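You operate a simulated robot arm through the tools that you are given. There is no shell and no other tool. Be economical: measure what you need, move in short steps, check, and stop when the job is done.

You run a simulated robot arm. Do the job below in one go: nothing can be reset, and whatever is moved stays where it is left.

Task
Slide the steel bar under the clamp and brush its rust off.
Fine: red lever down before you brush; red brush back in its stand, lever up again. Set down upright: red brush. What is to be rubbed or washed off counts as gone when no trace of it is left.

It is judged by the outcome, as a careful person would: the job done as asked, and still so three seconds after it is handed in. It fails if anything else is knocked over, pushed out of place, dropped, spilled or broken.

Robot
A 6-joint arm with a fingered hand, fixed in place. Base frame: the origin is at the foot of the arm, x ahead of it, y to its left, z up. Readings come in mm, degrees, newtons and seconds.
With the tool pointing down near the work surface it reaches from about 340 to 820 mm from the base axis. Its first joint turns from -166.0 to 166.0 degrees. Payload 4 kg.
Tool frame: the origin (TCP) lies between the finger pads and is the grasp point; the fingertips stand 26 mm ahead of it; z points along the fingers, y is the line along which they close. Largest opening 132 mm; the body of the gripper starts 73 mm behind the TCP. The gripper is a hand of 5 fingers: y runs from the thumb to the fingers, the wrist lies at [0, 0, -239] in the tool frame.
Orientation is that of the tool frame in the base frame, as a unit quaternion [x, y, z, w]. With the fingers straight down and closing along the base's y, the tool's x points along the base's -x, its y along +y and its z along -z.

Tools
- The arm moves only by the tool nudge_tool. Its argument "rows" is a list of rows, each an object (a shift or turn left out is 0) with "delta_pos": the shift along the tool's x, y, z in mm, a list of three; "dr": the turn, a rotation vector about the tool's x, y, z in degrees, a list of three. In form: [{"delta_pos": [x, y, z], "dr": [ax, ay, az]}, ...]. A call has 1 to 8 rows; each row shifts and turns the commanded pose from where the row before left it, along the tool's axes as they then stand. A row lasts 0.2 s, in which the tool goes at most 50 mm and 8.6 degrees; a call with a longer step from one row to the next is refused whole. Where a pose cannot be reached the arm comes as near as it can. A force on the tool above 50 N (or 10 N above the force at the start of the call, whichever is more), or a blocked arm, ends the call early, and 0.2 s more pass. In this call time passes only in rows, and 0.2 s behind the last. The reply holds the time, the measured pose of the TCP, the force on the tool along the base axes, the opening and the grip force, in the units named above and with some noise, with the torque about the TCP (base axes, N m) and any sound that the robot's microphone picked up.
- Cameras (640 x 400 px; columns grow to the right, rows downward): "scene" is fixed at [220.4, -493.1, 1533.9]; the picture's right is [0.95, -0.31, 0.00], its down [-0.16, -0.48, -0.86] and it looks along [0.27, 0.82, -0.51] (base axes); focal length 354 px, centre (320, 200). "wrist" rides on the gripper at [85, 2, -97] in the tool frame; the picture's right is [-0.02, 1.00, 0.00], its down [-0.75, -0.02, -0.66] and it looks along [-0.66, -0.01, 0.75] (tool axes); focal length 270 px, centre (320, 200). There is no depth. A picture from a camera that has moved, and an enlarged one, comes with that camera's place and axes in the base frame and with its lens. The place of the scene camera against the robot may be out by one fixed shift of up to 12 mm in any direction.
- grab_frame(camera): a new picture of that camera. It takes no simulated time.
- finger_targets(finger1, finger2, finger3, finger4, thumb_bend): sets how far each is bent, from 0 (flat) to 1 (curled in); at 0.3 the hand is open as for a grip, at 0.7 the pads meet at the TCP. One left out holds its place. A second passes; each finger stops where it meets its share of the squeeze, and holds until it gets a number again. It is the only way to open and close the hand. It gives what a move gives, with no picture; readings hold the bend of each and the force on the fingers (four entries, about 0 where the hand has none), thumb and palm.
- inspect(camera, box): a new picture of the part [left, top, right, bottom] of that camera's present view, enlarged. It takes no simulated time.
- finish_job(): hands the job in; it is judged then, once.

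Go step by step. Nothing tells you positions but the pictures and the camera data: compare them with the known pose of the tool, close in by small moves and look again before you grip or let go. The budget is 120 turns and 76 pictures, counting those below and the enlarged ones. Unless the task says otherwise, let go and move clear before handing in, and close with one line.

The tools are called by a JSON object that holds its "name" and its "arguments". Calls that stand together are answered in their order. nudge_tool: Moves the arm, as the interface text tells. Its arguments: {"type":"object","properties":{"rows":{"type":"array"}},"required":["rows"]} The other tools are called the same way: finger_targets (finger1, finger2, finger3, finger4, thumb_bend) moves the fingers one by one; grab_frame (camera) takes a picture; inspect (camera, box) takes an enlarged picture of a part of a camera's view; finish_job () hands the job in.

At the start:

```text
t: 0.0
tool_pos: [350.8, 139.8, 1324.1]
tcp_rot: [0.001, 1.0, -0.001, 0.0]
contact_force: [0.8, 0.1, -0.2]
wrist_torque: [0.02, 0.02, 0.0]
grip_width: 131.8
finger_force: 0.0
shape: jaw
bend: [0.3, 0.3, 0.3, 0.3, 0.3]
finger forces: [0.0, 0.1, 0.0, 0.0, 0.0, 0.0]
```

scene: 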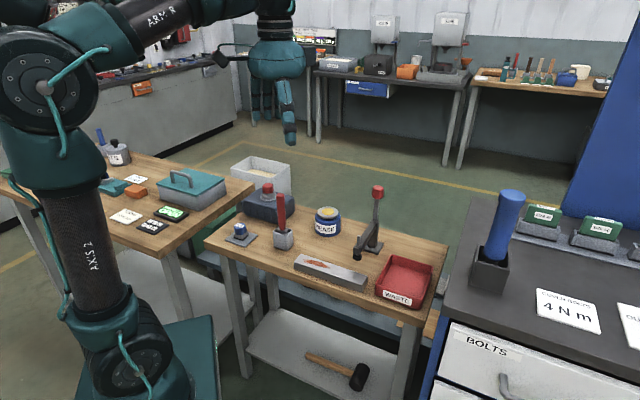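
wrist: 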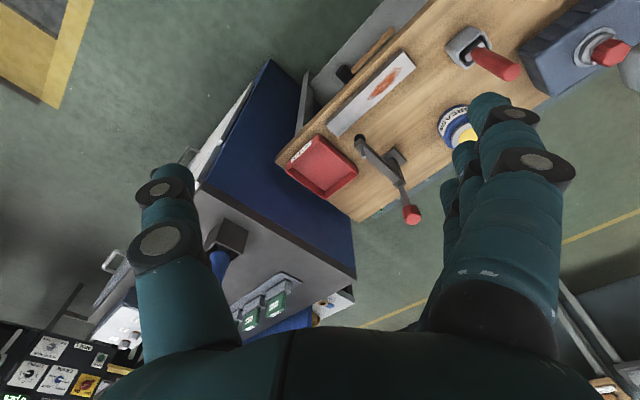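

I see the bench with the steel bar, a red-handled brush in its stand, and a clamp with a red-knobbed lever. I'll enlarge the view before measuring.

{"name": "inspect", "arguments": {"camera": "scene", "box": [200, 170, 460, 332]}}

{"name": "inspect", "arguments": {"camera": "wrist", "box": [260, 0, 580, 230]}}

```text
2.46 times, centred on (330, 251) of scene
camera zoom: at [220.4, -493.1, 1533.9], right [0.95, -0.31, 0.0], down [-0.16, -0.48, -0.86], along [0.27, 0.82, -0.51], focal length 872 px, centre (295, 74)
```

zoom: 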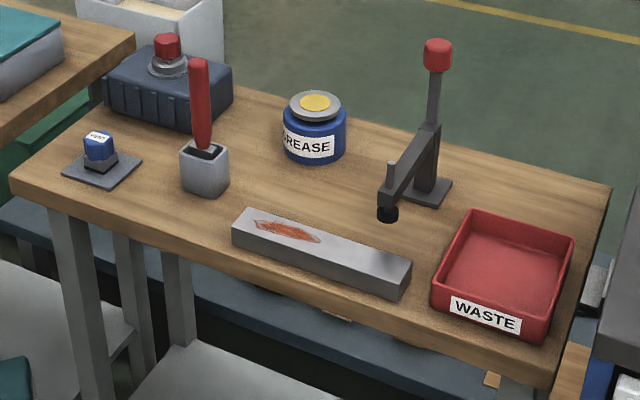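

```text
1.74 times, centred on (420, 115) of wrist
camera zoom: at [269.0, 142.1, 1420.5], right [0.02, 1.0, 0.0], down [0.75, -0.02, 0.66], along [0.66, -0.01, -0.75], focal length 470 px, centre (146, 348)
```

zoom: 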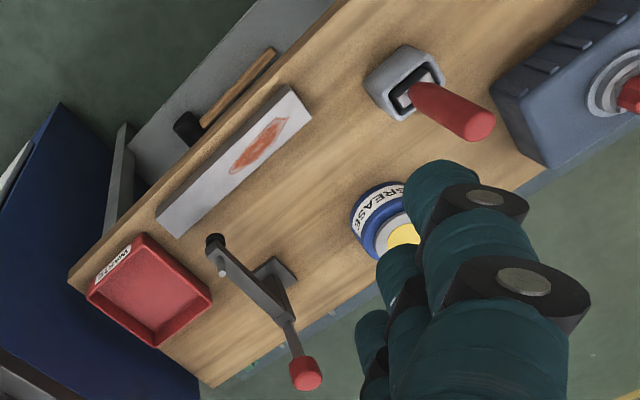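

The bar top is around (488, 244, 837), lying at about −46°. The clamp pad is near (568, 225, 877), so the bar needs to move about 45 mm sideways. I'll go above the bar, turn the hand to match it, and look closer.

{"name": "nudge_tool", "arguments": {"rows": [{"delta_pos": [-18, 22, 40]}, {"delta_pos": [-18, 22, 40]}, {"delta_pos": [-18, 22, 40]}, {"delta_pos": [-18, 22, 40]}, {"delta_pos": [-18, 22, 30]}]}}

{"name": "nudge_tool", "arguments": {"rows": [{"dr": [0, 0, 7.3]}, {"dr": [0, 0, 7.3]}, {"dr": [0, 0, 7.3]}, {"dr": [0, 0, 7.3]}, {"dr": [0, 0, 7.3]}, {"dr": [0, 0, 7.3]}]}}

{"name": "grab_frame", "arguments": {"camera": "wrist"}}

{"name": "grab_frame", "arguments": {"camera": "scene"}}

```text
t: 1.2
tool_pos: [443.7, 251.5, 1134.2]
tcp_rot: [-0.001, 1.0, 0.0, 0.001]
contact_force: [-0.3, -0.4, 0.1]
wrist_torque: [0.0, -0.01, -0.01]
grip_width: 131.7
finger_force: 0.0
shape: jaw
bend: [0.3, 0.3, 0.3, 0.3, 0.3]
finger forces: [0.0, 0.0, 0.1, 0.0, 0.0, 0.1]
```

```text
t: 2.6
tool_pos: [442.5, 250.2, 1133.4]
tcp_rot: [0.374, 0.927, 0.0, 0.0]
contact_force: [1.1, -0.1, 0.4]
wrist_torque: [0.02, 0.01, -0.01]
grip_width: 131.6
finger_force: 0.0
shape: jaw
bend: [0.3, 0.3, 0.3, 0.3, 0.3]
finger forces: [0.0, 0.1, 0.0, 0.0, 0.0, 0.0]
```

```text
71 pictures are left
camera wrist: at [384.2, 310.4, 1230.7], right [0.71, 0.71, 0.0], down [0.53, -0.53, 0.66], along [0.47, -0.47, -0.75], focal length 270 px, centre (320, 200)
```

wrist: 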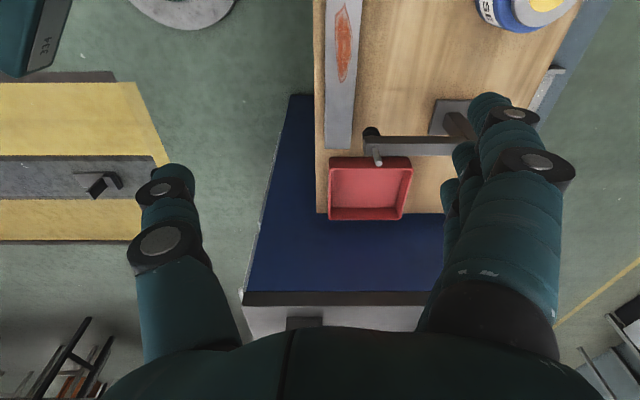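

```text
70 pictures are left
```

scene: 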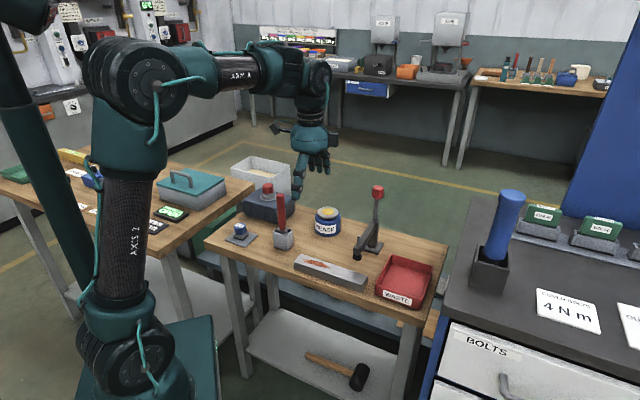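

The hand is now aligned with the bench. I'll back off along the bar axis to get the bar, clamp and brush all in view.

{"name": "nudge_tool", "arguments": {"rows": [{"delta_pos": [45, 0, 0]}, {"delta_pos": [45, 0, 0]}, {"delta_pos": [45, 0, 0]}, {"delta_pos": [25, 0, 0]}]}}

{"name": "grab_frame", "arguments": {"camera": "wrist"}}

{"name": "inspect", "arguments": {"camera": "scene", "box": [330, 170, 430, 290]}}

{"name": "inspect", "arguments": {"camera": "scene", "box": [215, 170, 345, 260]}}

```text
t: 3.6
tool_pos: [327.3, 359.9, 1132.3]
tcp_rot: [0.373, 0.928, 0.0, 0.0]
contact_force: [0.2, 0.6, 0.4]
wrist_torque: [0.01, 0.02, 0.02]
grip_width: 131.8
finger_force: 0.1
shape: jaw
bend: [0.3, 0.3, 0.3, 0.3, 0.3]
finger forces: [0.1, 0.0, 0.0, 0.0, 0.0, 0.1]
```

```text
69 pictures are left
camera wrist: at [269.0, 421.0, 1229.7], right [0.71, 0.71, 0.0], down [0.53, -0.53, 0.66], along [0.47, -0.47, -0.75], focal length 270 px, centre (320, 200)
```

wrist: 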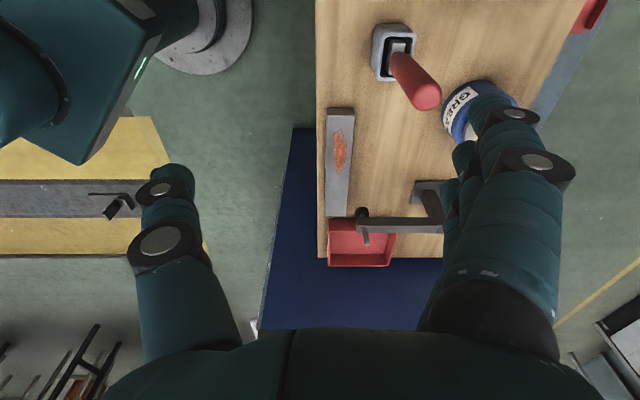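

```text
3.33 times, centred on (380, 230) of scene
camera zoom: at [220.4, -493.1, 1533.9], right [0.95, -0.31, 0.0], down [-0.16, -0.48, -0.86], along [0.27, 0.82, -0.51], focal length 1180 px, centre (120, 100)
```

zoom: 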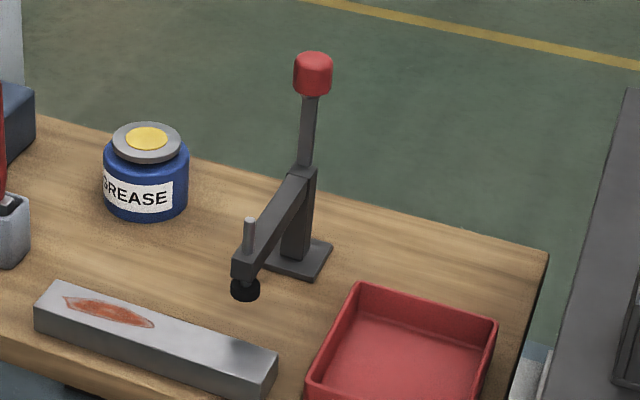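

```text
4.44 times, centred on (280, 215) of scene
camera zoom: at [220.4, -493.1, 1533.9], right [0.95, -0.31, 0.0], down [-0.16, -0.48, -0.86], along [0.27, 0.82, -0.51], focal length 1574 px, centre (498, 133)
```

zoom: 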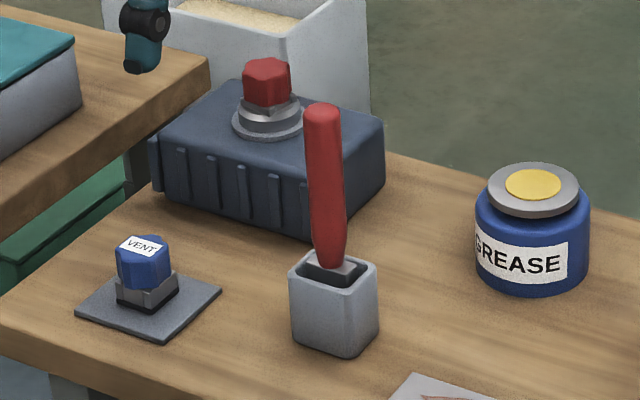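

The bench's long axis matches the tool's x axis. The bar's centreline is about 41 mm short of the pad. I'll go over the bar just left of its centre and descend part-way.

{"name": "nudge_tool", "arguments": {"rows": [{"delta_pos": [-45, 8, 0]}, {"delta_pos": [-45, 8, 0]}, {"delta_pos": [-45, 8, 0]}, {"delta_pos": [-45, 9, 0]}, {"delta_pos": [0, 0, 48]}, {"delta_pos": [0, 0, 48]}, {"delta_pos": [0, 0, 48]}, {"delta_pos": [0, 0, 48]}]}}

{"name": "grab_frame", "arguments": {"camera": "wrist"}}

{"name": "inspect", "arguments": {"camera": "scene", "box": [240, 170, 440, 310]}}

```text
t: 5.4
tool_pos: [479.1, 258.1, 944.1]
tcp_rot: [0.373, 0.928, 0.001, 0.002]
contact_force: [-0.6, 0.9, 0.1]
wrist_torque: [-0.04, 0.04, -0.02]
grip_width: 132.0
finger_force: 0.1
shape: jaw
bend: [0.3, 0.3, 0.3, 0.3, 0.3]
finger forces: [0.1, 0.1, 0.0, 0.1, 0.1, 0.0]
```

```text
66 pictures are left
camera wrist: at [421.4, 319.2, 1040.5], right [0.71, 0.71, 0.0], down [0.53, -0.53, 0.66], along [0.47, -0.47, -0.75], focal length 270 px, centre (320, 200)
```

wrist: 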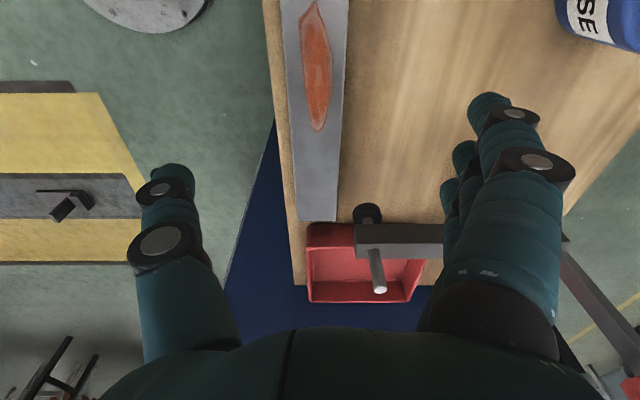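

```text
2.86 times, centred on (340, 240) of scene
camera zoom: at [220.4, -493.1, 1533.9], right [0.95, -0.31, 0.0], down [-0.16, -0.48, -0.86], along [0.27, 0.82, -0.51], focal length 1012 px, centre (263, 86)
```

zoom: 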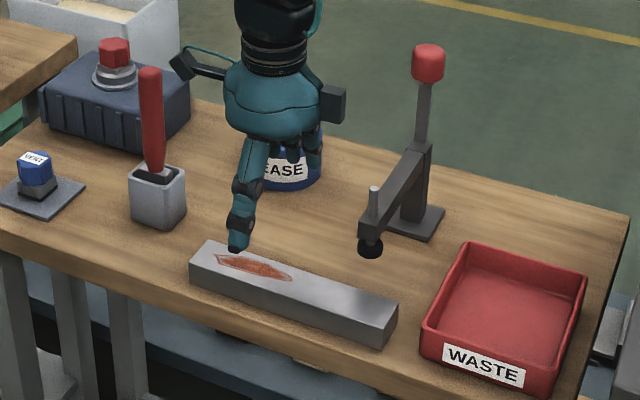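

The TCP is over the bar's centreline and the bar needs to move about 44 mm toward the clamp. I'll descend astride the bar.

{"name": "nudge_tool", "arguments": {"rows": [{"delta_pos": [0, 0, 40]}, {"delta_pos": [0, 0, 35]}, {"delta_pos": [0, 0, 20]}, {"delta_pos": [0, 0, 12]}]}}

{"name": "inspect", "arguments": {"camera": "scene", "box": [240, 170, 440, 310]}}

```text
t: 6.4
tool_pos: [478.7, 259.5, 833.7]
tcp_rot: [0.373, 0.928, 0.0, 0.001]
contact_force: [0.2, 0.4, -0.6]
wrist_torque: [0.0, -0.01, 0.02]
grip_width: 131.8
finger_force: 0.0
shape: jaw
bend: [0.3, 0.3, 0.3, 0.3, 0.3]
finger forces: [0.0, 0.0, 0.0, 0.0, 0.0, 0.0]
```

```text
2.86 times, centred on (340, 240) of scene
camera zoom: at [220.4, -493.1, 1533.9], right [0.95, -0.31, 0.0], down [-0.16, -0.48, -0.86], along [0.27, 0.82, -0.51], focal length 1012 px, centre (263, 86)
```

zoom: 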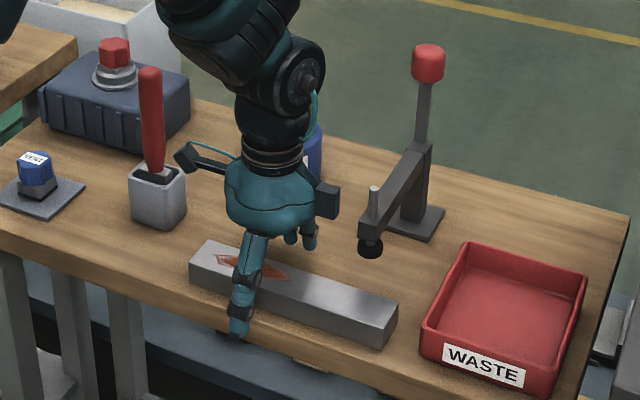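

The hand straddles the bar, thumb on the near side. I'll close gently.

{"name": "finger_targets", "arguments": {"finger1": 0.57, "finger2": 0.57, "finger3": 0.57, "finger4": 0.57, "thumb_bend": 0.57}}

{"name": "inspect", "arguments": {"camera": "scene", "box": [240, 170, 440, 310]}}

```text
t: 7.4
tool_pos: [478.6, 259.6, 835.2]
tcp_rot: [0.373, 0.928, -0.001, 0.0]
contact_force: [-1.3, -0.4, 0.1]
wrist_torque: [0.02, 0.04, 0.02]
grip_width: 58.7
finger_force: 0.4
shape: fingers
bend: [0.56, 0.56, 0.56, 0.56, 0.55]
finger forces: [0.0, 0.1, 0.0, 0.1, 1.0, 0.0]
```

```text
2.86 times, centred on (340, 240) of scene
camera zoom: at [220.4, -493.1, 1533.9], right [0.95, -0.31, 0.0], down [-0.16, -0.48, -0.86], along [0.27, 0.82, -0.51], focal length 1012 px, centre (263, 86)
```

zoom: 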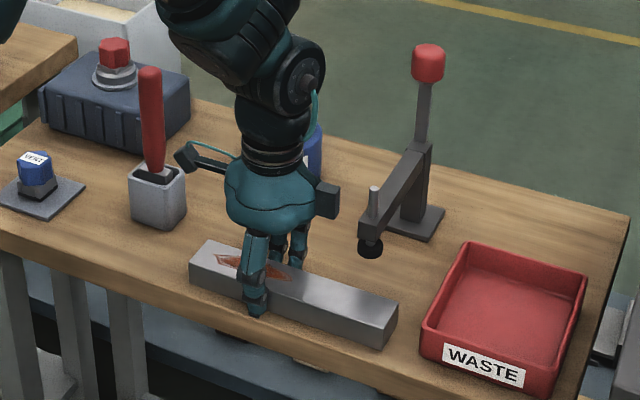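

Nearly touching; a bit more squeeze.

{"name": "finger_targets", "arguments": {"finger1": 0.63, "finger2": 0.63, "finger3": 0.63, "finger4": 0.63, "thumb_bend": 0.63}}

```text
t: 8.4
tool_pos: [477.3, 260.1, 834.0]
tcp_rot: [0.374, 0.928, 0.0, 0.0]
contact_force: [0.9, 1.6, 0.5]
wrist_torque: [0.05, -0.02, 0.0]
grip_width: 53.0
finger_force: 9.7
shape: fingers
bend: [0.59, 0.59, 0.59, 0.6, 0.59]
finger forces: [2.9, 2.8, 2.6, 2.3, 9.0, 0.1]
```

Gripped with about 10 N. Sliding it toward the clamp.

{"name": "nudge_tool", "arguments": {"rows": [{"delta_pos": [0, 7, 0]}, {"delta_pos": [0, 7, 0]}, {"delta_pos": [0, 7, 0]}, {"delta_pos": [0, 7, 0]}, {"delta_pos": [0, 7, 0]}, {"delta_pos": [0, 7, 0]}]}}

{"name": "grab_frame", "arguments": {"camera": "wrist"}}

{"name": "inspect", "arguments": {"camera": "scene", "box": [240, 170, 440, 310]}}

```text
t: 9.8
tool_pos: [508.1, 290.4, 834.8]
tcp_rot: [0.373, 0.928, 0.001, 0.0]
contact_force: [-2.1, -3.2, 1.5]
wrist_torque: [-0.09, 0.07, -0.07]
grip_width: 53.0
finger_force: 9.8
shape: fingers
bend: [0.6, 0.6, 0.6, 0.61, 0.59]
finger forces: [2.3, 2.0, 1.8, 1.6, 11.1, 0.0]
```

```text
62 pictures are left
camera wrist: at [450.2, 350.7, 931.6], right [0.71, 0.71, 0.0], down [0.53, -0.53, 0.66], along [0.47, -0.47, -0.75], focal length 270 px, centre (320, 200)
```

wrist: 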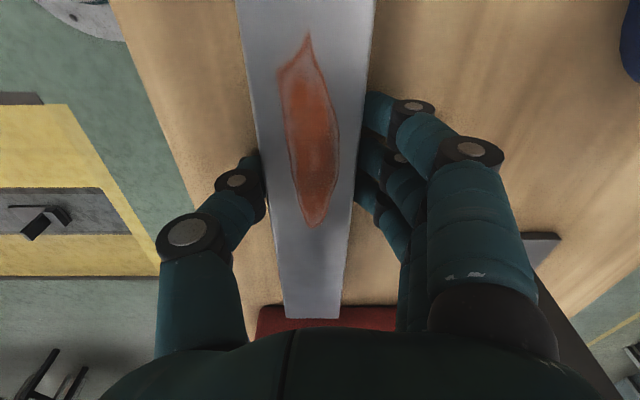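

```text
2.86 times, centred on (340, 240) of scene
camera zoom: at [220.4, -493.1, 1533.9], right [0.95, -0.31, 0.0], down [-0.16, -0.48, -0.86], along [0.27, 0.82, -0.51], focal length 1012 px, centre (263, 86)
```

zoom: 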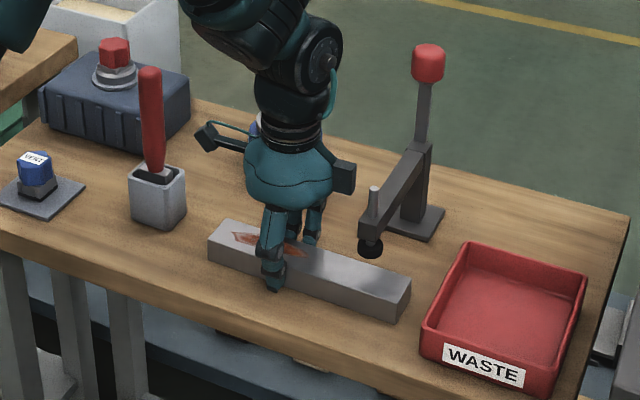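

The bar moved with the hand and its right end now looks to be under the pad. I'll release, rise and check.

{"name": "finger_targets", "arguments": {"finger1": 0.35, "finger2": 0.35, "finger3": 0.35, "finger4": 0.35, "thumb_bend": 0.35}}

{"name": "nudge_tool", "arguments": {"rows": [{"delta_pos": [0, 0, -25]}, {"delta_pos": [0, 0, -45]}, {"delta_pos": [0, 0, -45]}, {"delta_pos": [20, 0, -45]}, {"delta_pos": [40, 0, -20]}, {"delta_pos": [40, 0, -10]}]}}

{"name": "grab_frame", "arguments": {"camera": "wrist"}}

{"name": "inspect", "arguments": {"camera": "scene", "box": [320, 170, 440, 280]}}

```text
t: 10.8
tool_pos: [507.5, 290.4, 835.3]
tcp_rot: [0.373, 0.928, 0.001, 0.0]
contact_force: [0.8, 0.2, 0.0]
wrist_torque: [0.02, 0.03, -0.02]
grip_width: 122.2
finger_force: 0.1
shape: fingers
bend: [0.35, 0.35, 0.35, 0.35, 0.35]
finger forces: [0.0, 0.1, 0.0, 0.1, 0.1, 0.0]
```

```text
t: 12.2
tool_pos: [436.4, 358.0, 1026.7]
tcp_rot: [0.373, 0.928, 0.0, -0.001]
contact_force: [0.2, -0.2, 0.7]
wrist_torque: [-0.01, 0.03, 0.01]
grip_width: 122.9
finger_force: 0.0
shape: fingers
bend: [0.35, 0.35, 0.35, 0.35, 0.35]
finger forces: [0.1, 0.0, 0.1, 0.1, 0.0, 0.1]
```

```text
60 pictures are left
camera wrist: at [378.4, 419.2, 1123.0], right [0.71, 0.71, 0.0], down [0.53, -0.53, 0.66], along [0.47, -0.47, -0.75], focal length 270 px, centre (320, 200)
```

wrist: 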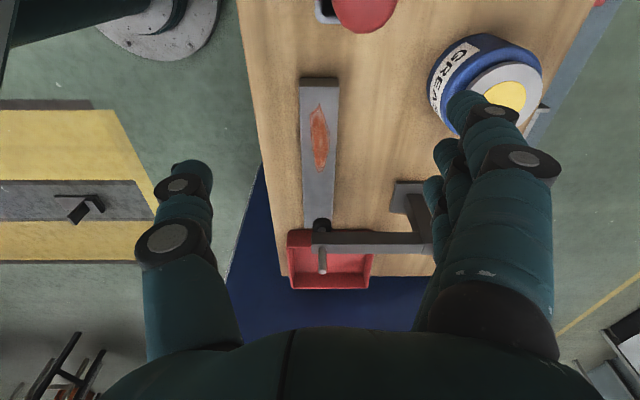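

```text
3.64 times, centred on (380, 225) of scene
camera zoom: at [220.4, -493.1, 1533.9], right [0.95, -0.31, 0.0], down [-0.16, -0.48, -0.86], along [0.27, 0.82, -0.51], focal length 1288 px, centre (102, 109)
```

zoom: 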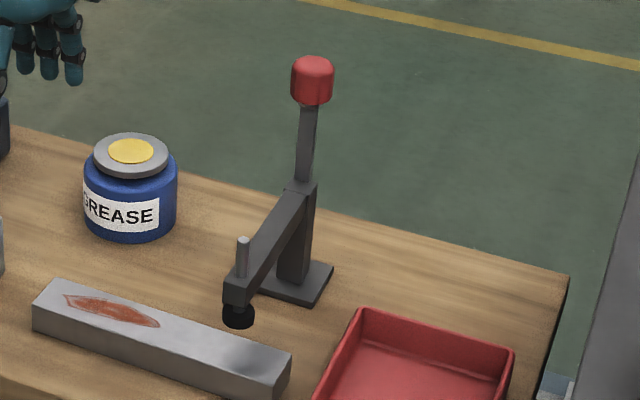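

The pad is now right above the bar's centreline. Next I'll view the clamp lever from the side to see how it hinges.

{"name": "nudge_tool", "arguments": {"rows": [{"delta_pos": [0, 40, 0]}, {"delta_pos": [0, 40, 0]}, {"delta_pos": [0, 40, 0]}, {"delta_pos": [0, 20, 0]}]}}

{"name": "grab_frame", "arguments": {"camera": "wrist"}}

```text
t: 13.2
tool_pos: [532.7, 460.4, 1024.9]
tcp_rot: [0.374, 0.928, 0.0, 0.0]
contact_force: [-0.1, 0.9, 0.8]
wrist_torque: [0.05, -0.03, -0.02]
grip_width: 122.6
finger_force: 0.0
shape: fingers
bend: [0.35, 0.35, 0.35, 0.35, 0.35]
finger forces: [0.1, 0.0, 0.0, 0.0, 0.0, 0.1]
```

```text
58 pictures are left
camera wrist: at [474.7, 521.3, 1121.1], right [0.71, 0.71, 0.0], down [0.53, -0.53, 0.66], along [0.47, -0.47, -0.75], focal length 270 px, centre (320, 200)
```

wrist: 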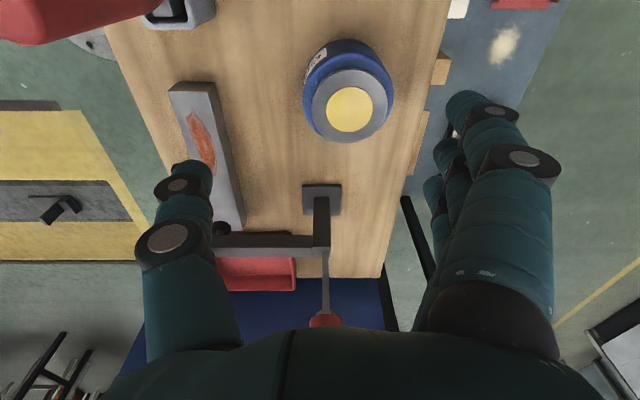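

{"name": "inspect", "arguments": {"camera": "wrist", "box": [200, 160, 400, 335]}}

```text
2.29 times, centred on (300, 248) of wrist
camera zoom: at [474.7, 521.3, 1121.1], right [0.71, 0.71, 0.0], down [0.53, -0.53, 0.66], along [0.47, -0.47, -0.75], focal length 618 px, centre (366, 91)
```

zoom: 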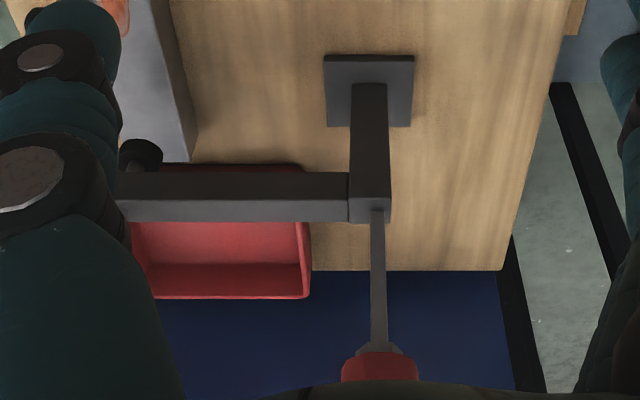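

The lever is a thin rod at the post top with the knob near (673, 329, ~1005). I'll bring the open hand astride the knob, so a small move either way along the arm shows which way it hinges.

{"name": "nudge_tool", "arguments": {"rows": [{"delta_pos": [-40, 2, 3]}, {"delta_pos": [-40, 2, 3]}, {"delta_pos": [-40, 0, 3]}, {"delta_pos": [-40, 0, 0]}, {"delta_pos": [-32, 0, 0]}]}}

{"name": "inspect", "arguments": {"camera": "scene", "box": [320, 130, 440, 260]}}

{"name": "grab_frame", "arguments": {"camera": "wrist"}}

```text
t: 14.4
tool_pos: [674.3, 328.9, 1015.7]
tcp_rot: [0.372, 0.928, -0.001, 0.001]
contact_force: [0.8, -0.4, -0.4]
wrist_torque: [-0.03, 0.01, 0.0]
grip_width: 122.7
finger_force: 0.1
shape: fingers
bend: [0.35, 0.35, 0.35, 0.35, 0.35]
finger forces: [0.1, 0.0, 0.0, 0.1, 0.0, 0.0]
```

```text
3.08 times, centred on (380, 195) of scene
camera zoom: at [220.4, -493.1, 1533.9], right [0.95, -0.31, 0.0], down [-0.16, -0.48, -0.86], along [0.27, 0.82, -0.51], focal length 1090 px, centre (135, 215)
```

zoom: 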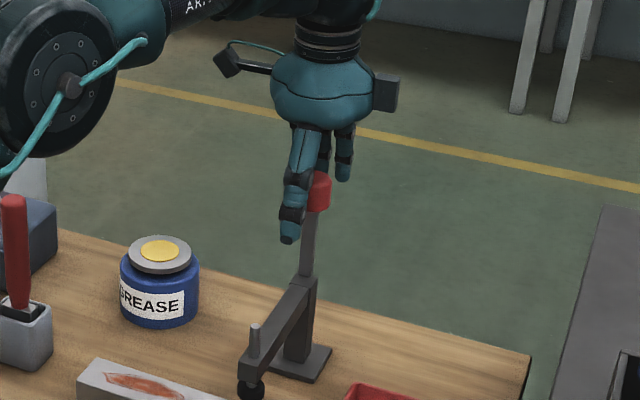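

```text
55 pictures are left
camera wrist: at [616.4, 389.3, 1113.1], right [0.71, 0.71, 0.0], down [0.53, -0.53, 0.66], along [0.47, -0.47, -0.75], focal length 270 px, centre (320, 200)
```

wrist: 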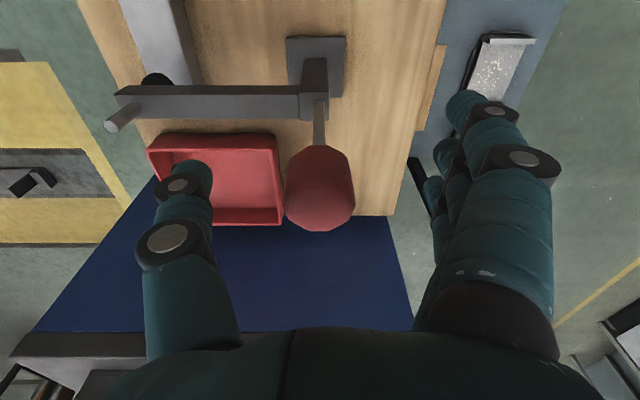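

The knob sits right at the TCP. I'll narrow the cage and test with a small push toward the pad.

{"name": "finger_targets", "arguments": {"finger1": 0.52, "finger2": 0.52, "finger3": 0.52, "finger4": 0.52, "thumb_bend": 0.52}}

{"name": "nudge_tool", "arguments": {"rows": [{"delta_pos": [0, -7, 0]}, {"delta_pos": [0, -7, 0]}, {"delta_pos": [0, -7, 0]}, {"delta_pos": [0, -7, 0]}, {"delta_pos": [0, -7, 0]}]}}

{"name": "grab_frame", "arguments": {"camera": "wrist"}}

```text
t: 15.4
tool_pos: [675.2, 328.7, 1016.0]
tcp_rot: [0.373, 0.928, -0.001, 0.0]
contact_force: [-0.6, -0.5, -0.2]
wrist_torque: [-0.05, 0.03, -0.04]
grip_width: 70.0
finger_force: 0.0
shape: fingers
bend: [0.52, 0.52, 0.52, 0.52, 0.52]
finger forces: [0.0, 0.0, 0.0, 0.0, 0.1, 0.0]
```

```text
t: 16.6
tool_pos: [651.2, 305.1, 1017.6]
tcp_rot: [0.372, 0.928, 0.001, 0.001]
contact_force: [8.7, 14.0, -1.9]
wrist_torque: [0.22, -0.14, 0.12]
grip_width: 69.6
finger_force: 8.2
shape: fingers
bend: [0.52, 0.44, 0.43, 0.52, 0.52]
finger forces: [0.0, 7.9, 8.3, 0.1, 0.0, 0.0]
```

```text
54 pictures are left
camera wrist: at [592.8, 365.8, 1113.4], right [0.71, 0.71, 0.0], down [0.53, -0.53, 0.66], along [0.47, -0.46, -0.75], focal length 270 px, centre (320, 200)
```

wrist: 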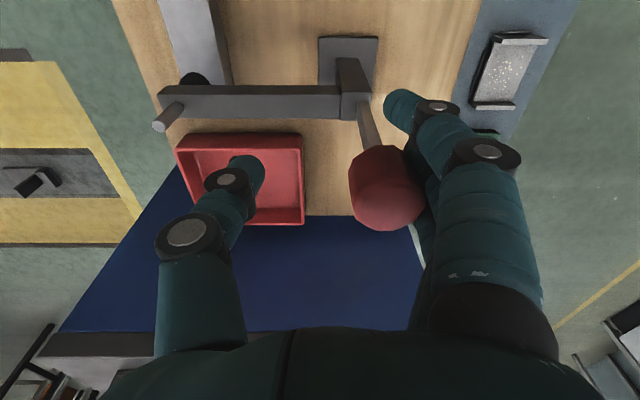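

The knob did not move toward the pad at about 16 N, and only my fingers flexed. I'll try the other way.

{"name": "nudge_tool", "arguments": {"rows": [{"delta_pos": [0, 12, 0]}, {"delta_pos": [0, 12, 0]}, {"delta_pos": [0, 12, 0]}, {"delta_pos": [0, 7, 0]}, {"delta_pos": [0, 7, 0]}, {"delta_pos": [0, 7, 0]}, {"delta_pos": [0, 7, 0]}]}}

{"name": "grab_frame", "arguments": {"camera": "wrist"}}

```text
t: 18.2
tool_pos: [696.4, 350.2, 1015.8]
tcp_rot: [0.374, 0.928, 0.0, 0.0]
contact_force: [-2.6, -4.7, 1.4]
wrist_torque: [-0.16, 0.11, 0.03]
grip_width: 75.9
finger_force: 3.1
shape: fingers
bend: [0.52, 0.52, 0.52, 0.52, 0.5]
finger forces: [0.0, 0.1, 0.0, 0.1, 5.0, 0.1]
```

```text
53 pictures are left
camera wrist: at [636.7, 411.3, 1112.7], right [0.71, 0.71, 0.0], down [0.53, -0.53, 0.66], along [0.47, -0.47, -0.75], focal length 270 px, centre (320, 200)
```

wrist: 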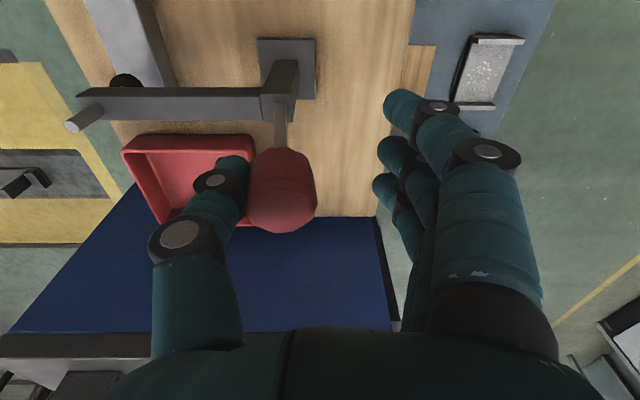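

The knob moves outward, away from the pad, under only about 5 N, so "down" means away from the arm. I'll clear the knob upward, go to its near side, close the hand into a poker and tilt outward for reach.

{"name": "nudge_tool", "arguments": {"rows": [{"delta_pos": [0, -10, 0]}, {"delta_pos": [0, -8, -35]}, {"delta_pos": [0, 0, -40]}, {"delta_pos": [0, -40, -5]}, {"delta_pos": [0, -40, 0]}, {"delta_pos": [0, -10, 0]}]}}

{"name": "finger_targets", "arguments": {"finger1": 0.7, "finger2": 0.7, "finger3": 0.7, "finger4": 0.7, "thumb_bend": 0.7}}

{"name": "nudge_tool", "arguments": {"rows": [{"dr": [-7, 0, 0]}, {"dr": [-7, 0, 0]}, {"dr": [-7, 0, 0]}, {"dr": [-7, 0, 0]}, {"dr": [-7, 0, 0]}]}}

{"name": "inspect", "arguments": {"camera": "scene", "box": [300, 100, 440, 260]}}

{"name": "grab_frame", "arguments": {"camera": "wrist"}}

```text
t: 19.6
tool_pos: [617.5, 269.4, 1094.7]
tcp_rot: [0.372, 0.928, 0.0, 0.0]
contact_force: [-0.2, -0.4, 0.0]
wrist_torque: [-0.03, 0.04, -0.01]
grip_width: 69.3
finger_force: 0.0
shape: fingers
bend: [0.52, 0.52, 0.52, 0.52, 0.52]
finger forces: [0.1, 0.0, 0.0, 0.0, 0.1, 0.0]
out of reach, approached as far as the arm can: row 3
```

```text
t: 20.6
tool_pos: [616.1, 271.3, 1095.6]
tcp_rot: [0.373, 0.928, 0.0, 0.0]
contact_force: [-0.2, -0.8, 0.6]
wrist_torque: [0.0, -0.03, -0.01]
grip_width: 24.2
finger_force: 0.1
shape: fingers
bend: [0.7, 0.7, 0.7, 0.7, 0.7]
finger forces: [0.0, 0.0, 0.2, 0.0, 0.0, 0.1]
```

```text
t: 21.8
tool_pos: [616.1, 271.3, 1095.0]
tcp_rot: [0.355, 0.885, 0.28, 0.112]
contact_force: [0.4, 0.2, 0.4]
wrist_torque: [0.03, -0.03, 0.0]
grip_width: 24.2
finger_force: 0.1
shape: fingers
bend: [0.7, 0.7, 0.7, 0.7, 0.7]
finger forces: [0.0, 0.1, 0.0, 0.0, 0.0, 0.0]
```

```text
2.50 times, centred on (370, 180) of scene
camera zoom: at [220.4, -493.1, 1533.9], right [0.95, -0.31, 0.0], down [-0.16, -0.48, -0.86], along [0.27, 0.82, -0.51], focal length 885 px, centre (195, 250)
```

zoom: 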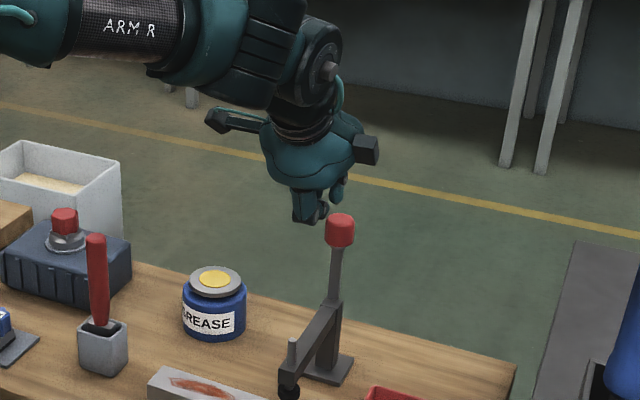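

```text
51 pictures are left
camera wrist: at [519.9, 290.9, 1174.7], right [0.58, 0.58, 0.57], down [0.27, -0.8, 0.53], along [0.77, -0.15, -0.62], focal length 270 px, centre (320, 200)
```

wrist: 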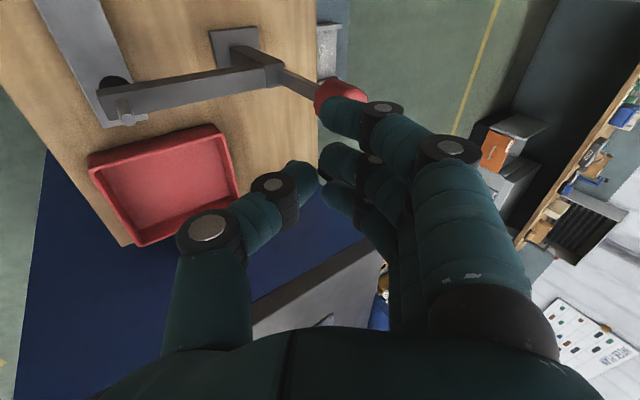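

The poker is at (N' 627, z 1095), tilted 35° outward. I'll lower it to knob height and begin pushing outward.

{"name": "nudge_tool", "arguments": {"rows": [{"delta_pos": [0, -21.3, 30.2]}, {"delta_pos": [0, -21.3, 30.2]}, {"delta_pos": [0, 16.4, 11.5]}, {"delta_pos": [0, 16.4, 11.5]}, {"delta_pos": [0, 11.1, 6]}, {"delta_pos": [0, 11.1, 6]}]}}

{"name": "grab_frame", "arguments": {"camera": "wrist"}}

{"name": "inspect", "arguments": {"camera": "scene", "box": [300, 130, 440, 260]}}

```text
t: 23.2
tool_pos: [662.4, 316.4, 1024.4]
tcp_rot: [0.356, 0.885, 0.278, 0.112]
contact_force: [-2.3, -3.2, 1.0]
wrist_torque: [-0.01, 0.03, -0.07]
grip_width: 24.4
finger_force: 1.9
shape: fingers
bend: [0.7, 0.71, 0.71, 0.7, 0.7]
finger forces: [0.0, 1.1, 2.3, 0.0, 0.1, 0.0]
```

```text
50 pictures are left
camera wrist: at [565.8, 337.6, 1103.6], right [0.58, 0.58, 0.57], down [0.27, -0.8, 0.53], along [0.77, -0.15, -0.62], focal length 270 px, centre (320, 200)
```

wrist: 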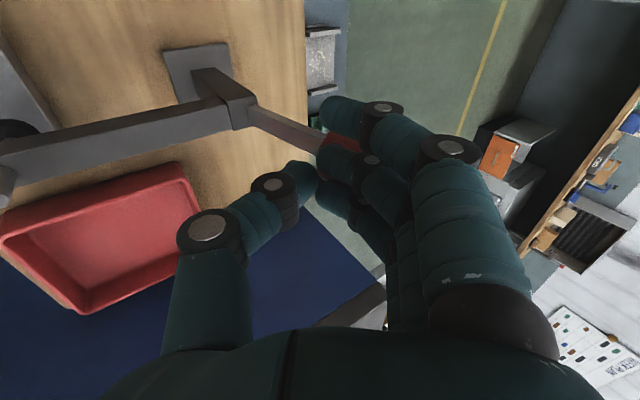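

```text
3.08 times, centred on (370, 195) of scene
camera zoom: at [220.4, -493.1, 1533.9], right [0.95, -0.31, 0.0], down [-0.16, -0.48, -0.86], along [0.27, 0.82, -0.51], focal length 1090 px, centre (166, 215)
```

zoom: 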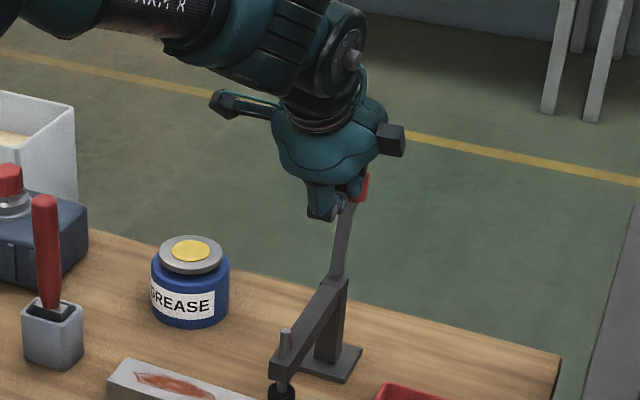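

The lever is leaning out with only a few newtons. Continuing along its arc.

{"name": "nudge_tool", "arguments": {"rows": [{"delta_pos": [0, 9.5, 9.1]}, {"delta_pos": [0, 9.5, 9.1]}, {"delta_pos": [0, 6.4, 10.9]}, {"delta_pos": [0, 6.4, 10.9]}, {"delta_pos": [0, 3.5, 12.5]}, {"delta_pos": [0, 3.5, 12.5]}]}}

{"name": "grab_frame", "arguments": {"camera": "wrist"}}

{"name": "inspect", "arguments": {"camera": "scene", "box": [300, 130, 440, 260]}}

```text
t: 24.6
tool_pos: [710.4, 368.6, 992.0]
tcp_rot: [0.355, 0.885, 0.278, 0.113]
contact_force: [-0.2, 0.1, 0.5]
wrist_torque: [0.05, -0.01, 0.01]
grip_width: 24.6
finger_force: 0.1
shape: fingers
bend: [0.7, 0.7, 0.7, 0.7, 0.7]
finger forces: [0.0, 0.0, 0.0, 0.1, 0.0, 0.1]
```

```text
48 pictures are left
camera wrist: at [613.2, 388.7, 1072.4], right [0.58, 0.58, 0.57], down [0.27, -0.8, 0.53], along [0.77, -0.15, -0.62], focal length 270 px, centre (320, 200)
```

wrist: 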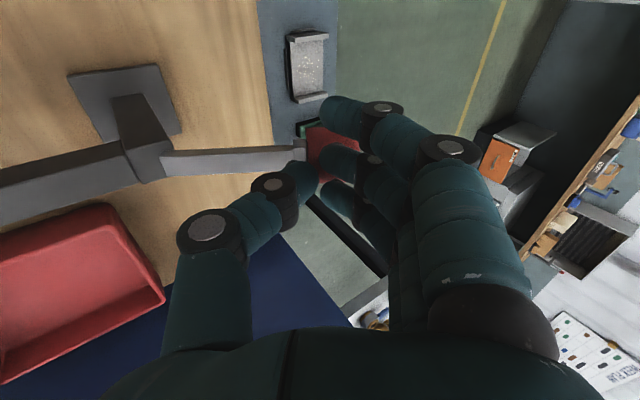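

```text
3.08 times, centred on (370, 195) of scene
camera zoom: at [220.4, -493.1, 1533.9], right [0.95, -0.31, 0.0], down [-0.16, -0.48, -0.86], along [0.27, 0.82, -0.51], focal length 1090 px, centre (166, 215)
```

zoom: 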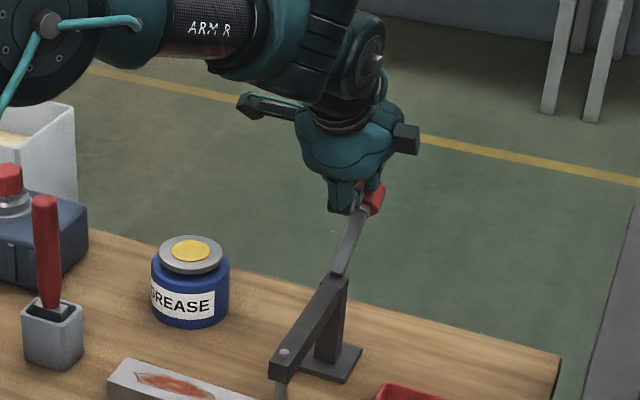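

The pad plunger is dropping. Continuing to the bottom.

{"name": "nudge_tool", "arguments": {"rows": [{"delta_pos": [0, 0.8, 12.5]}, {"delta_pos": [0, 0, 12.5]}, {"delta_pos": [0, -3.2, 12.4]}, {"delta_pos": [0, -3.2, 12.4]}]}}

{"name": "grab_frame", "arguments": {"camera": "wrist"}}

{"name": "inspect", "arguments": {"camera": "scene", "box": [300, 150, 440, 290]}}

```text
t: 25.1
tool_pos: [715.7, 374.0, 990.7]
tcp_rot: [0.354, 0.884, 0.283, 0.116]
contact_force: [-23.0, -15.4, 21.8]
wrist_torque: [-0.23, 0.34, -0.06]
grip_width: 26.1
finger_force: 18.2
shape: fingers
bend: [0.7, 0.7, 0.73, 0.7, 0.71]
finger forces: [0.1, 0.4, 9.7, 0.0, 25.8, 0.0]
stopped in row 2: the force on the tool passed its limit (the readings are from after the stop); the commanded pose is now the measured one
```

```text
46 pictures are left
camera wrist: at [618.0, 393.1, 1069.3], right [0.58, 0.57, 0.58], down [0.27, -0.8, 0.53], along [0.77, -0.15, -0.62], focal length 270 px, centre (320, 200)
```

wrist: 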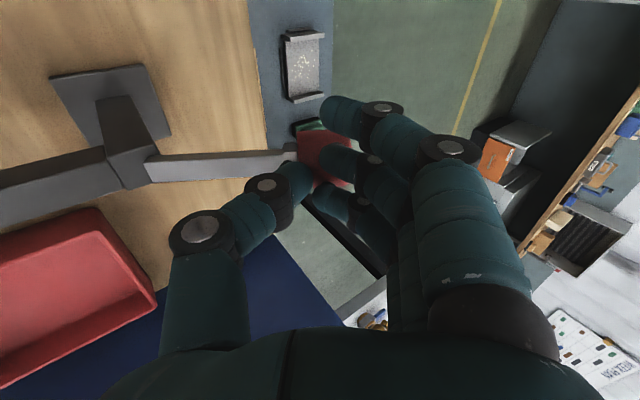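

```text
2.86 times, centred on (370, 220) of scene
camera zoom: at [220.4, -493.1, 1533.9], right [0.95, -0.31, 0.0], down [-0.16, -0.48, -0.86], along [0.27, 0.82, -0.51], focal length 1012 px, centre (177, 143)
```

zoom: 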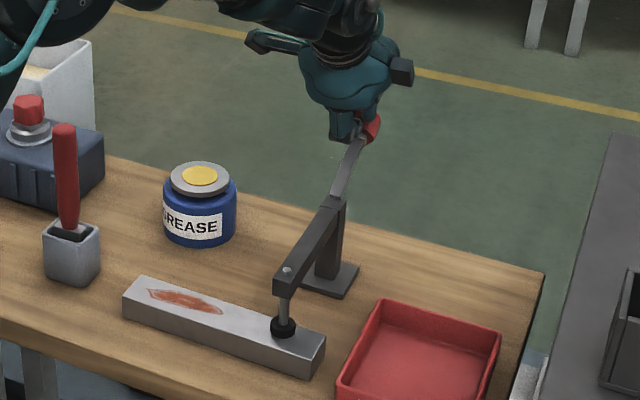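

The pad is down on the bar and the lever has met a stop. I'll back off straight along the tool axis and see if the lever stays.

{"name": "nudge_tool", "arguments": {"rows": [{"delta_pos": [0, 0, -8]}, {"delta_pos": [0, 0, -12]}, {"delta_pos": [0, 0, -20]}]}}

{"name": "grab_frame", "arguments": {"camera": "wrist"}}

{"name": "inspect", "arguments": {"camera": "scene", "box": [300, 150, 440, 290]}}

```text
t: 25.9
tool_pos: [699.5, 355.9, 1020.8]
tcp_rot: [0.354, 0.884, 0.282, 0.115]
contact_force: [0.2, 1.1, -0.1]
wrist_torque: [0.02, -0.04, -0.03]
grip_width: 24.6
finger_force: 0.0
shape: fingers
bend: [0.7, 0.7, 0.7, 0.7, 0.7]
finger forces: [0.0, 0.0, 0.1, 0.0, 0.0, 0.1]
```

```text
44 pictures are left
camera wrist: at [602.0, 376.8, 1099.3], right [0.58, 0.57, 0.58], down [0.27, -0.8, 0.53], along [0.77, -0.15, -0.62], focal length 270 px, centre (320, 200)
```

wrist: 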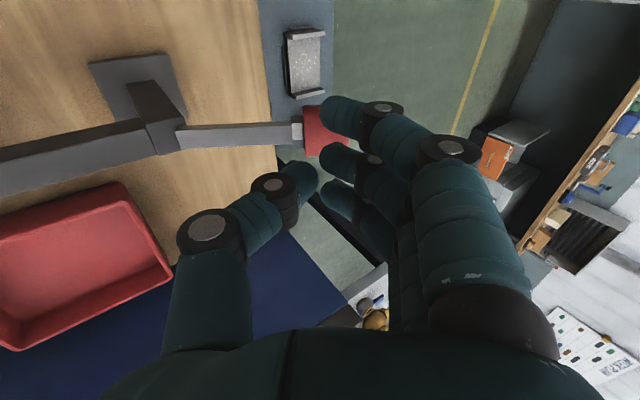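

```text
2.86 times, centred on (370, 220) of scene
camera zoom: at [220.4, -493.1, 1533.9], right [0.95, -0.31, 0.0], down [-0.16, -0.48, -0.86], along [0.27, 0.82, -0.51], focal length 1012 px, centre (177, 143)
```

zoom: 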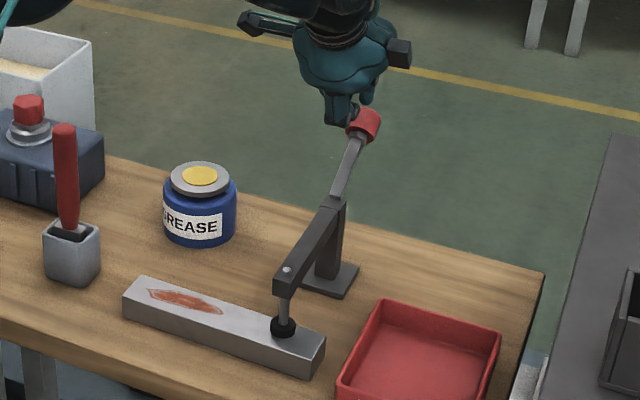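

The lever stays down with the pad on the bar. Now the brush: its handle is vertical around (398, 432) with its top near z 985. I'll rise, straighten the hand and travel there.

{"name": "nudge_tool", "arguments": {"rows": [{"delta_pos": [0, 23, -33]}, {"delta_pos": [0, 10, -40]}, {"dr": [7, 0, 0]}, {"dr": [7, 0, 0]}, {"dr": [7, 0, 0]}, {"dr": [7, 0, 0]}, {"dr": [7, 0, 0]}]}}

{"name": "nudge_tool", "arguments": {"rows": [{"delta_pos": [38, -20, 0]}, {"delta_pos": [38, -20, 0]}, {"delta_pos": [38, -20, 0]}, {"delta_pos": [38, -20, 0]}, {"delta_pos": [38, -20, 0]}]}}

{"name": "finger_targets", "arguments": {"finger1": 0.35, "finger2": 0.35, "finger3": 0.35, "finger4": 0.35, "thumb_bend": 0.35}}

{"name": "grab_frame", "arguments": {"camera": "wrist"}}

```text
t: 27.5
tool_pos: [697.0, 328.4, 1095.0]
tcp_rot: [0.374, 0.927, 0.016, 0.031]
contact_force: [-0.3, -0.6, 1.8]
wrist_torque: [0.01, 0.03, 0.02]
grip_width: 24.3
finger_force: 0.1
shape: fingers
bend: [0.7, 0.7, 0.7, 0.7, 0.7]
finger forces: [0.0, 0.0, 0.0, 0.0, 0.0, 0.1]
out of reach, approached as far as the arm can: row 6
```

```text
t: 28.7
tool_pos: [513.8, 405.6, 1104.0]
tcp_rot: [0.376, 0.926, 0.011, 0.028]
contact_force: [0.2, -1.2, 0.2]
wrist_torque: [-0.01, 0.01, -0.03]
grip_width: 24.4
finger_force: 0.0
shape: fingers
bend: [0.7, 0.7, 0.7, 0.7, 0.7]
finger forces: [0.0, 0.0, 0.1, 0.1, 0.1, 0.0]
out of reach, approached as far as the arm can: row 4, 5
```

```text
t: 29.7
tool_pos: [514.0, 405.9, 1104.1]
tcp_rot: [0.374, 0.927, 0.01, 0.027]
contact_force: [0.2, 1.0, -0.4]
wrist_torque: [0.03, 0.01, 0.0]
grip_width: 122.4
finger_force: 0.0
shape: fingers
bend: [0.35, 0.35, 0.35, 0.35, 0.35]
finger forces: [0.0, 0.0, 0.0, 0.0, 0.0, 0.0]
```

```text
42 pictures are left
camera wrist: at [450.2, 466.5, 1197.5], right [0.71, 0.7, 0.04], down [0.49, -0.53, 0.69], along [0.51, -0.47, -0.72], focal length 270 px, centre (320, 200)
```

wrist: 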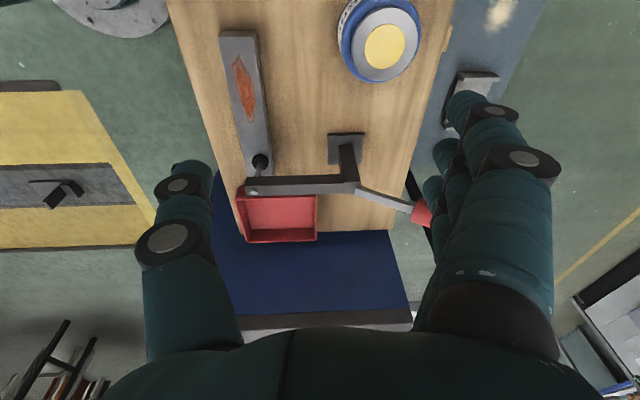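

I'll correct the small residual tilt and hover over the brush.

{"name": "nudge_tool", "arguments": {"rows": [{"dr": [2.2, 2.44, 0]}, {"delta_pos": [34, -21, 0]}, {"delta_pos": [33, -21, 0]}, {"delta_pos": [33, -21, 0]}]}}

{"name": "grab_frame", "arguments": {"camera": "wrist"}}

{"name": "inspect", "arguments": {"camera": "scene", "box": [210, 130, 350, 260]}}

```text
t: 30.7
tool_pos: [415.2, 445.8, 1126.5]
tcp_rot: [0.375, 0.927, 0.001, 0.002]
contact_force: [-0.1, 0.2, -0.2]
wrist_torque: [0.01, 0.02, 0.01]
grip_width: 122.3
finger_force: 0.1
shape: fingers
bend: [0.35, 0.35, 0.35, 0.35, 0.35]
finger forces: [0.0, 0.0, 0.0, 0.0, 0.1, 0.0]
out of reach, approached as far as the arm can: row 3, 4
```

```text
41 pictures are left
camera wrist: at [356.7, 506.1, 1222.6], right [0.71, 0.7, 0.0], down [0.53, -0.53, 0.66], along [0.47, -0.47, -0.75], focal length 270 px, centre (320, 200)
```

wrist: 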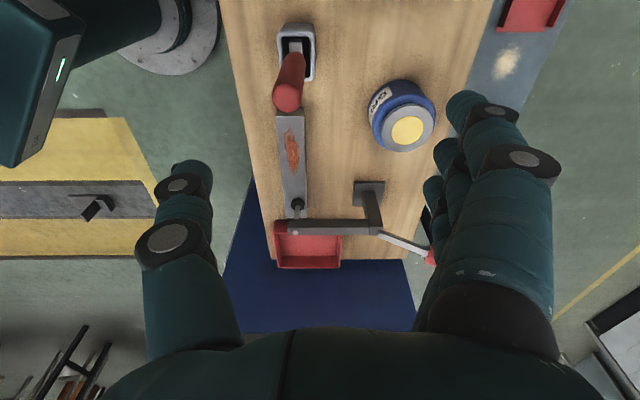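

```text
3.08 times, centred on (280, 195) of scene
camera zoom: at [220.4, -493.1, 1533.9], right [0.95, -0.31, 0.0], down [-0.16, -0.48, -0.86], along [0.27, 0.82, -0.51], focal length 1090 px, centre (443, 215)
```

zoom: 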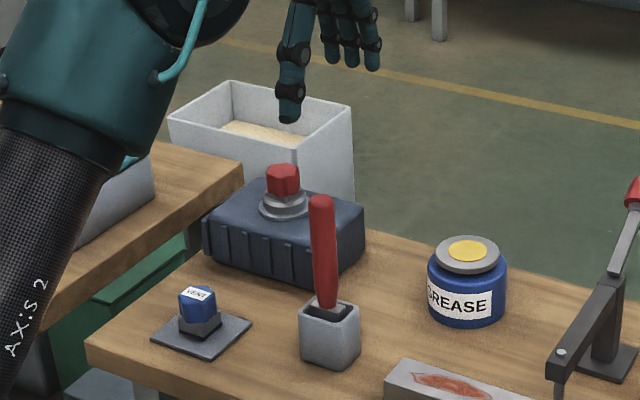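

Handle axis is about (395, 429), N' 582. I'll centre over it and lower to just above its top.

{"name": "nudge_tool", "arguments": {"rows": [{"delta_pos": [2, -26, 30]}, {"delta_pos": [0, 0, 30]}, {"delta_pos": [0, 0, 26]}]}}

{"name": "grab_frame", "arguments": {"camera": "wrist"}}

{"name": "inspect", "arguments": {"camera": "scene", "box": [210, 130, 350, 260]}}

```text
t: 31.5
tool_pos: [432.5, 472.1, 1096.4]
tcp_rot: [0.375, 0.927, 0.001, 0.001]
contact_force: [0.0, -0.5, -0.6]
wrist_torque: [-0.02, 0.02, 0.01]
grip_width: 122.6
finger_force: 0.1
shape: fingers
bend: [0.35, 0.35, 0.35, 0.35, 0.35]
finger forces: [0.0, 0.0, 0.1, 0.1, 0.0, 0.1]
out of reach, approached as far as the arm can: row 1, 2, 3
```

```text
39 pictures are left
camera wrist: at [373.9, 532.2, 1192.2], right [0.71, 0.7, 0.0], down [0.53, -0.53, 0.66], along [0.47, -0.47, -0.75], focal length 270 px, centre (320, 200)
```

wrist: 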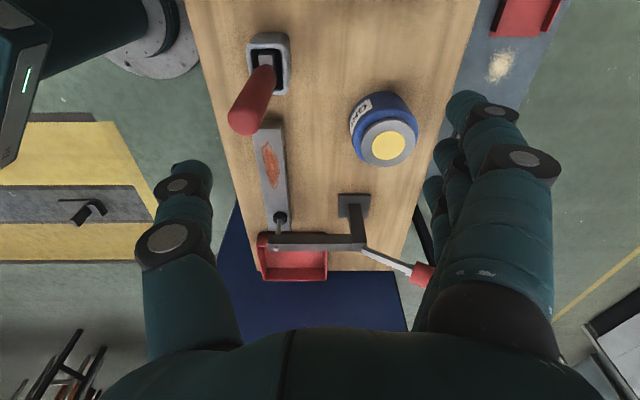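

```text
3.08 times, centred on (280, 195) of scene
camera zoom: at [220.4, -493.1, 1533.9], right [0.95, -0.31, 0.0], down [-0.16, -0.48, -0.86], along [0.27, 0.82, -0.51], focal length 1090 px, centre (443, 215)
```

zoom: 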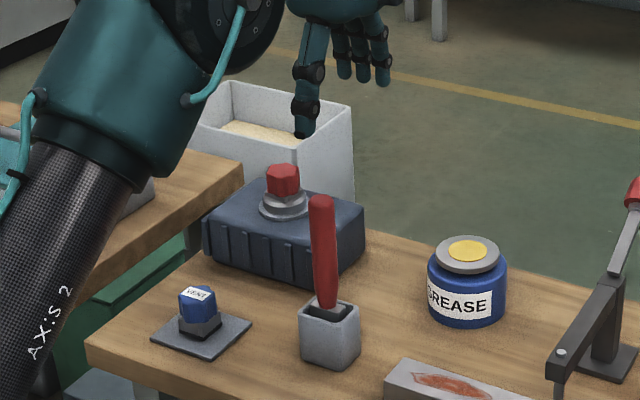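

The arm says it's out of reach and drifted the wrong way, so it may be near a joint limit. I'll look at the arm's configuration.

{"name": "grab_frame", "arguments": {"camera": "scene"}}

```text
37 pictures are left
```

scene: 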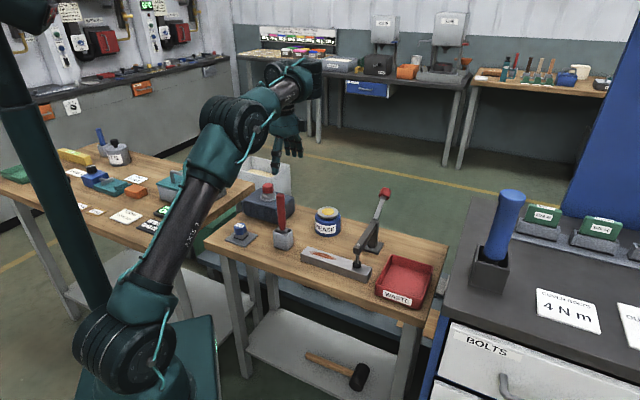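

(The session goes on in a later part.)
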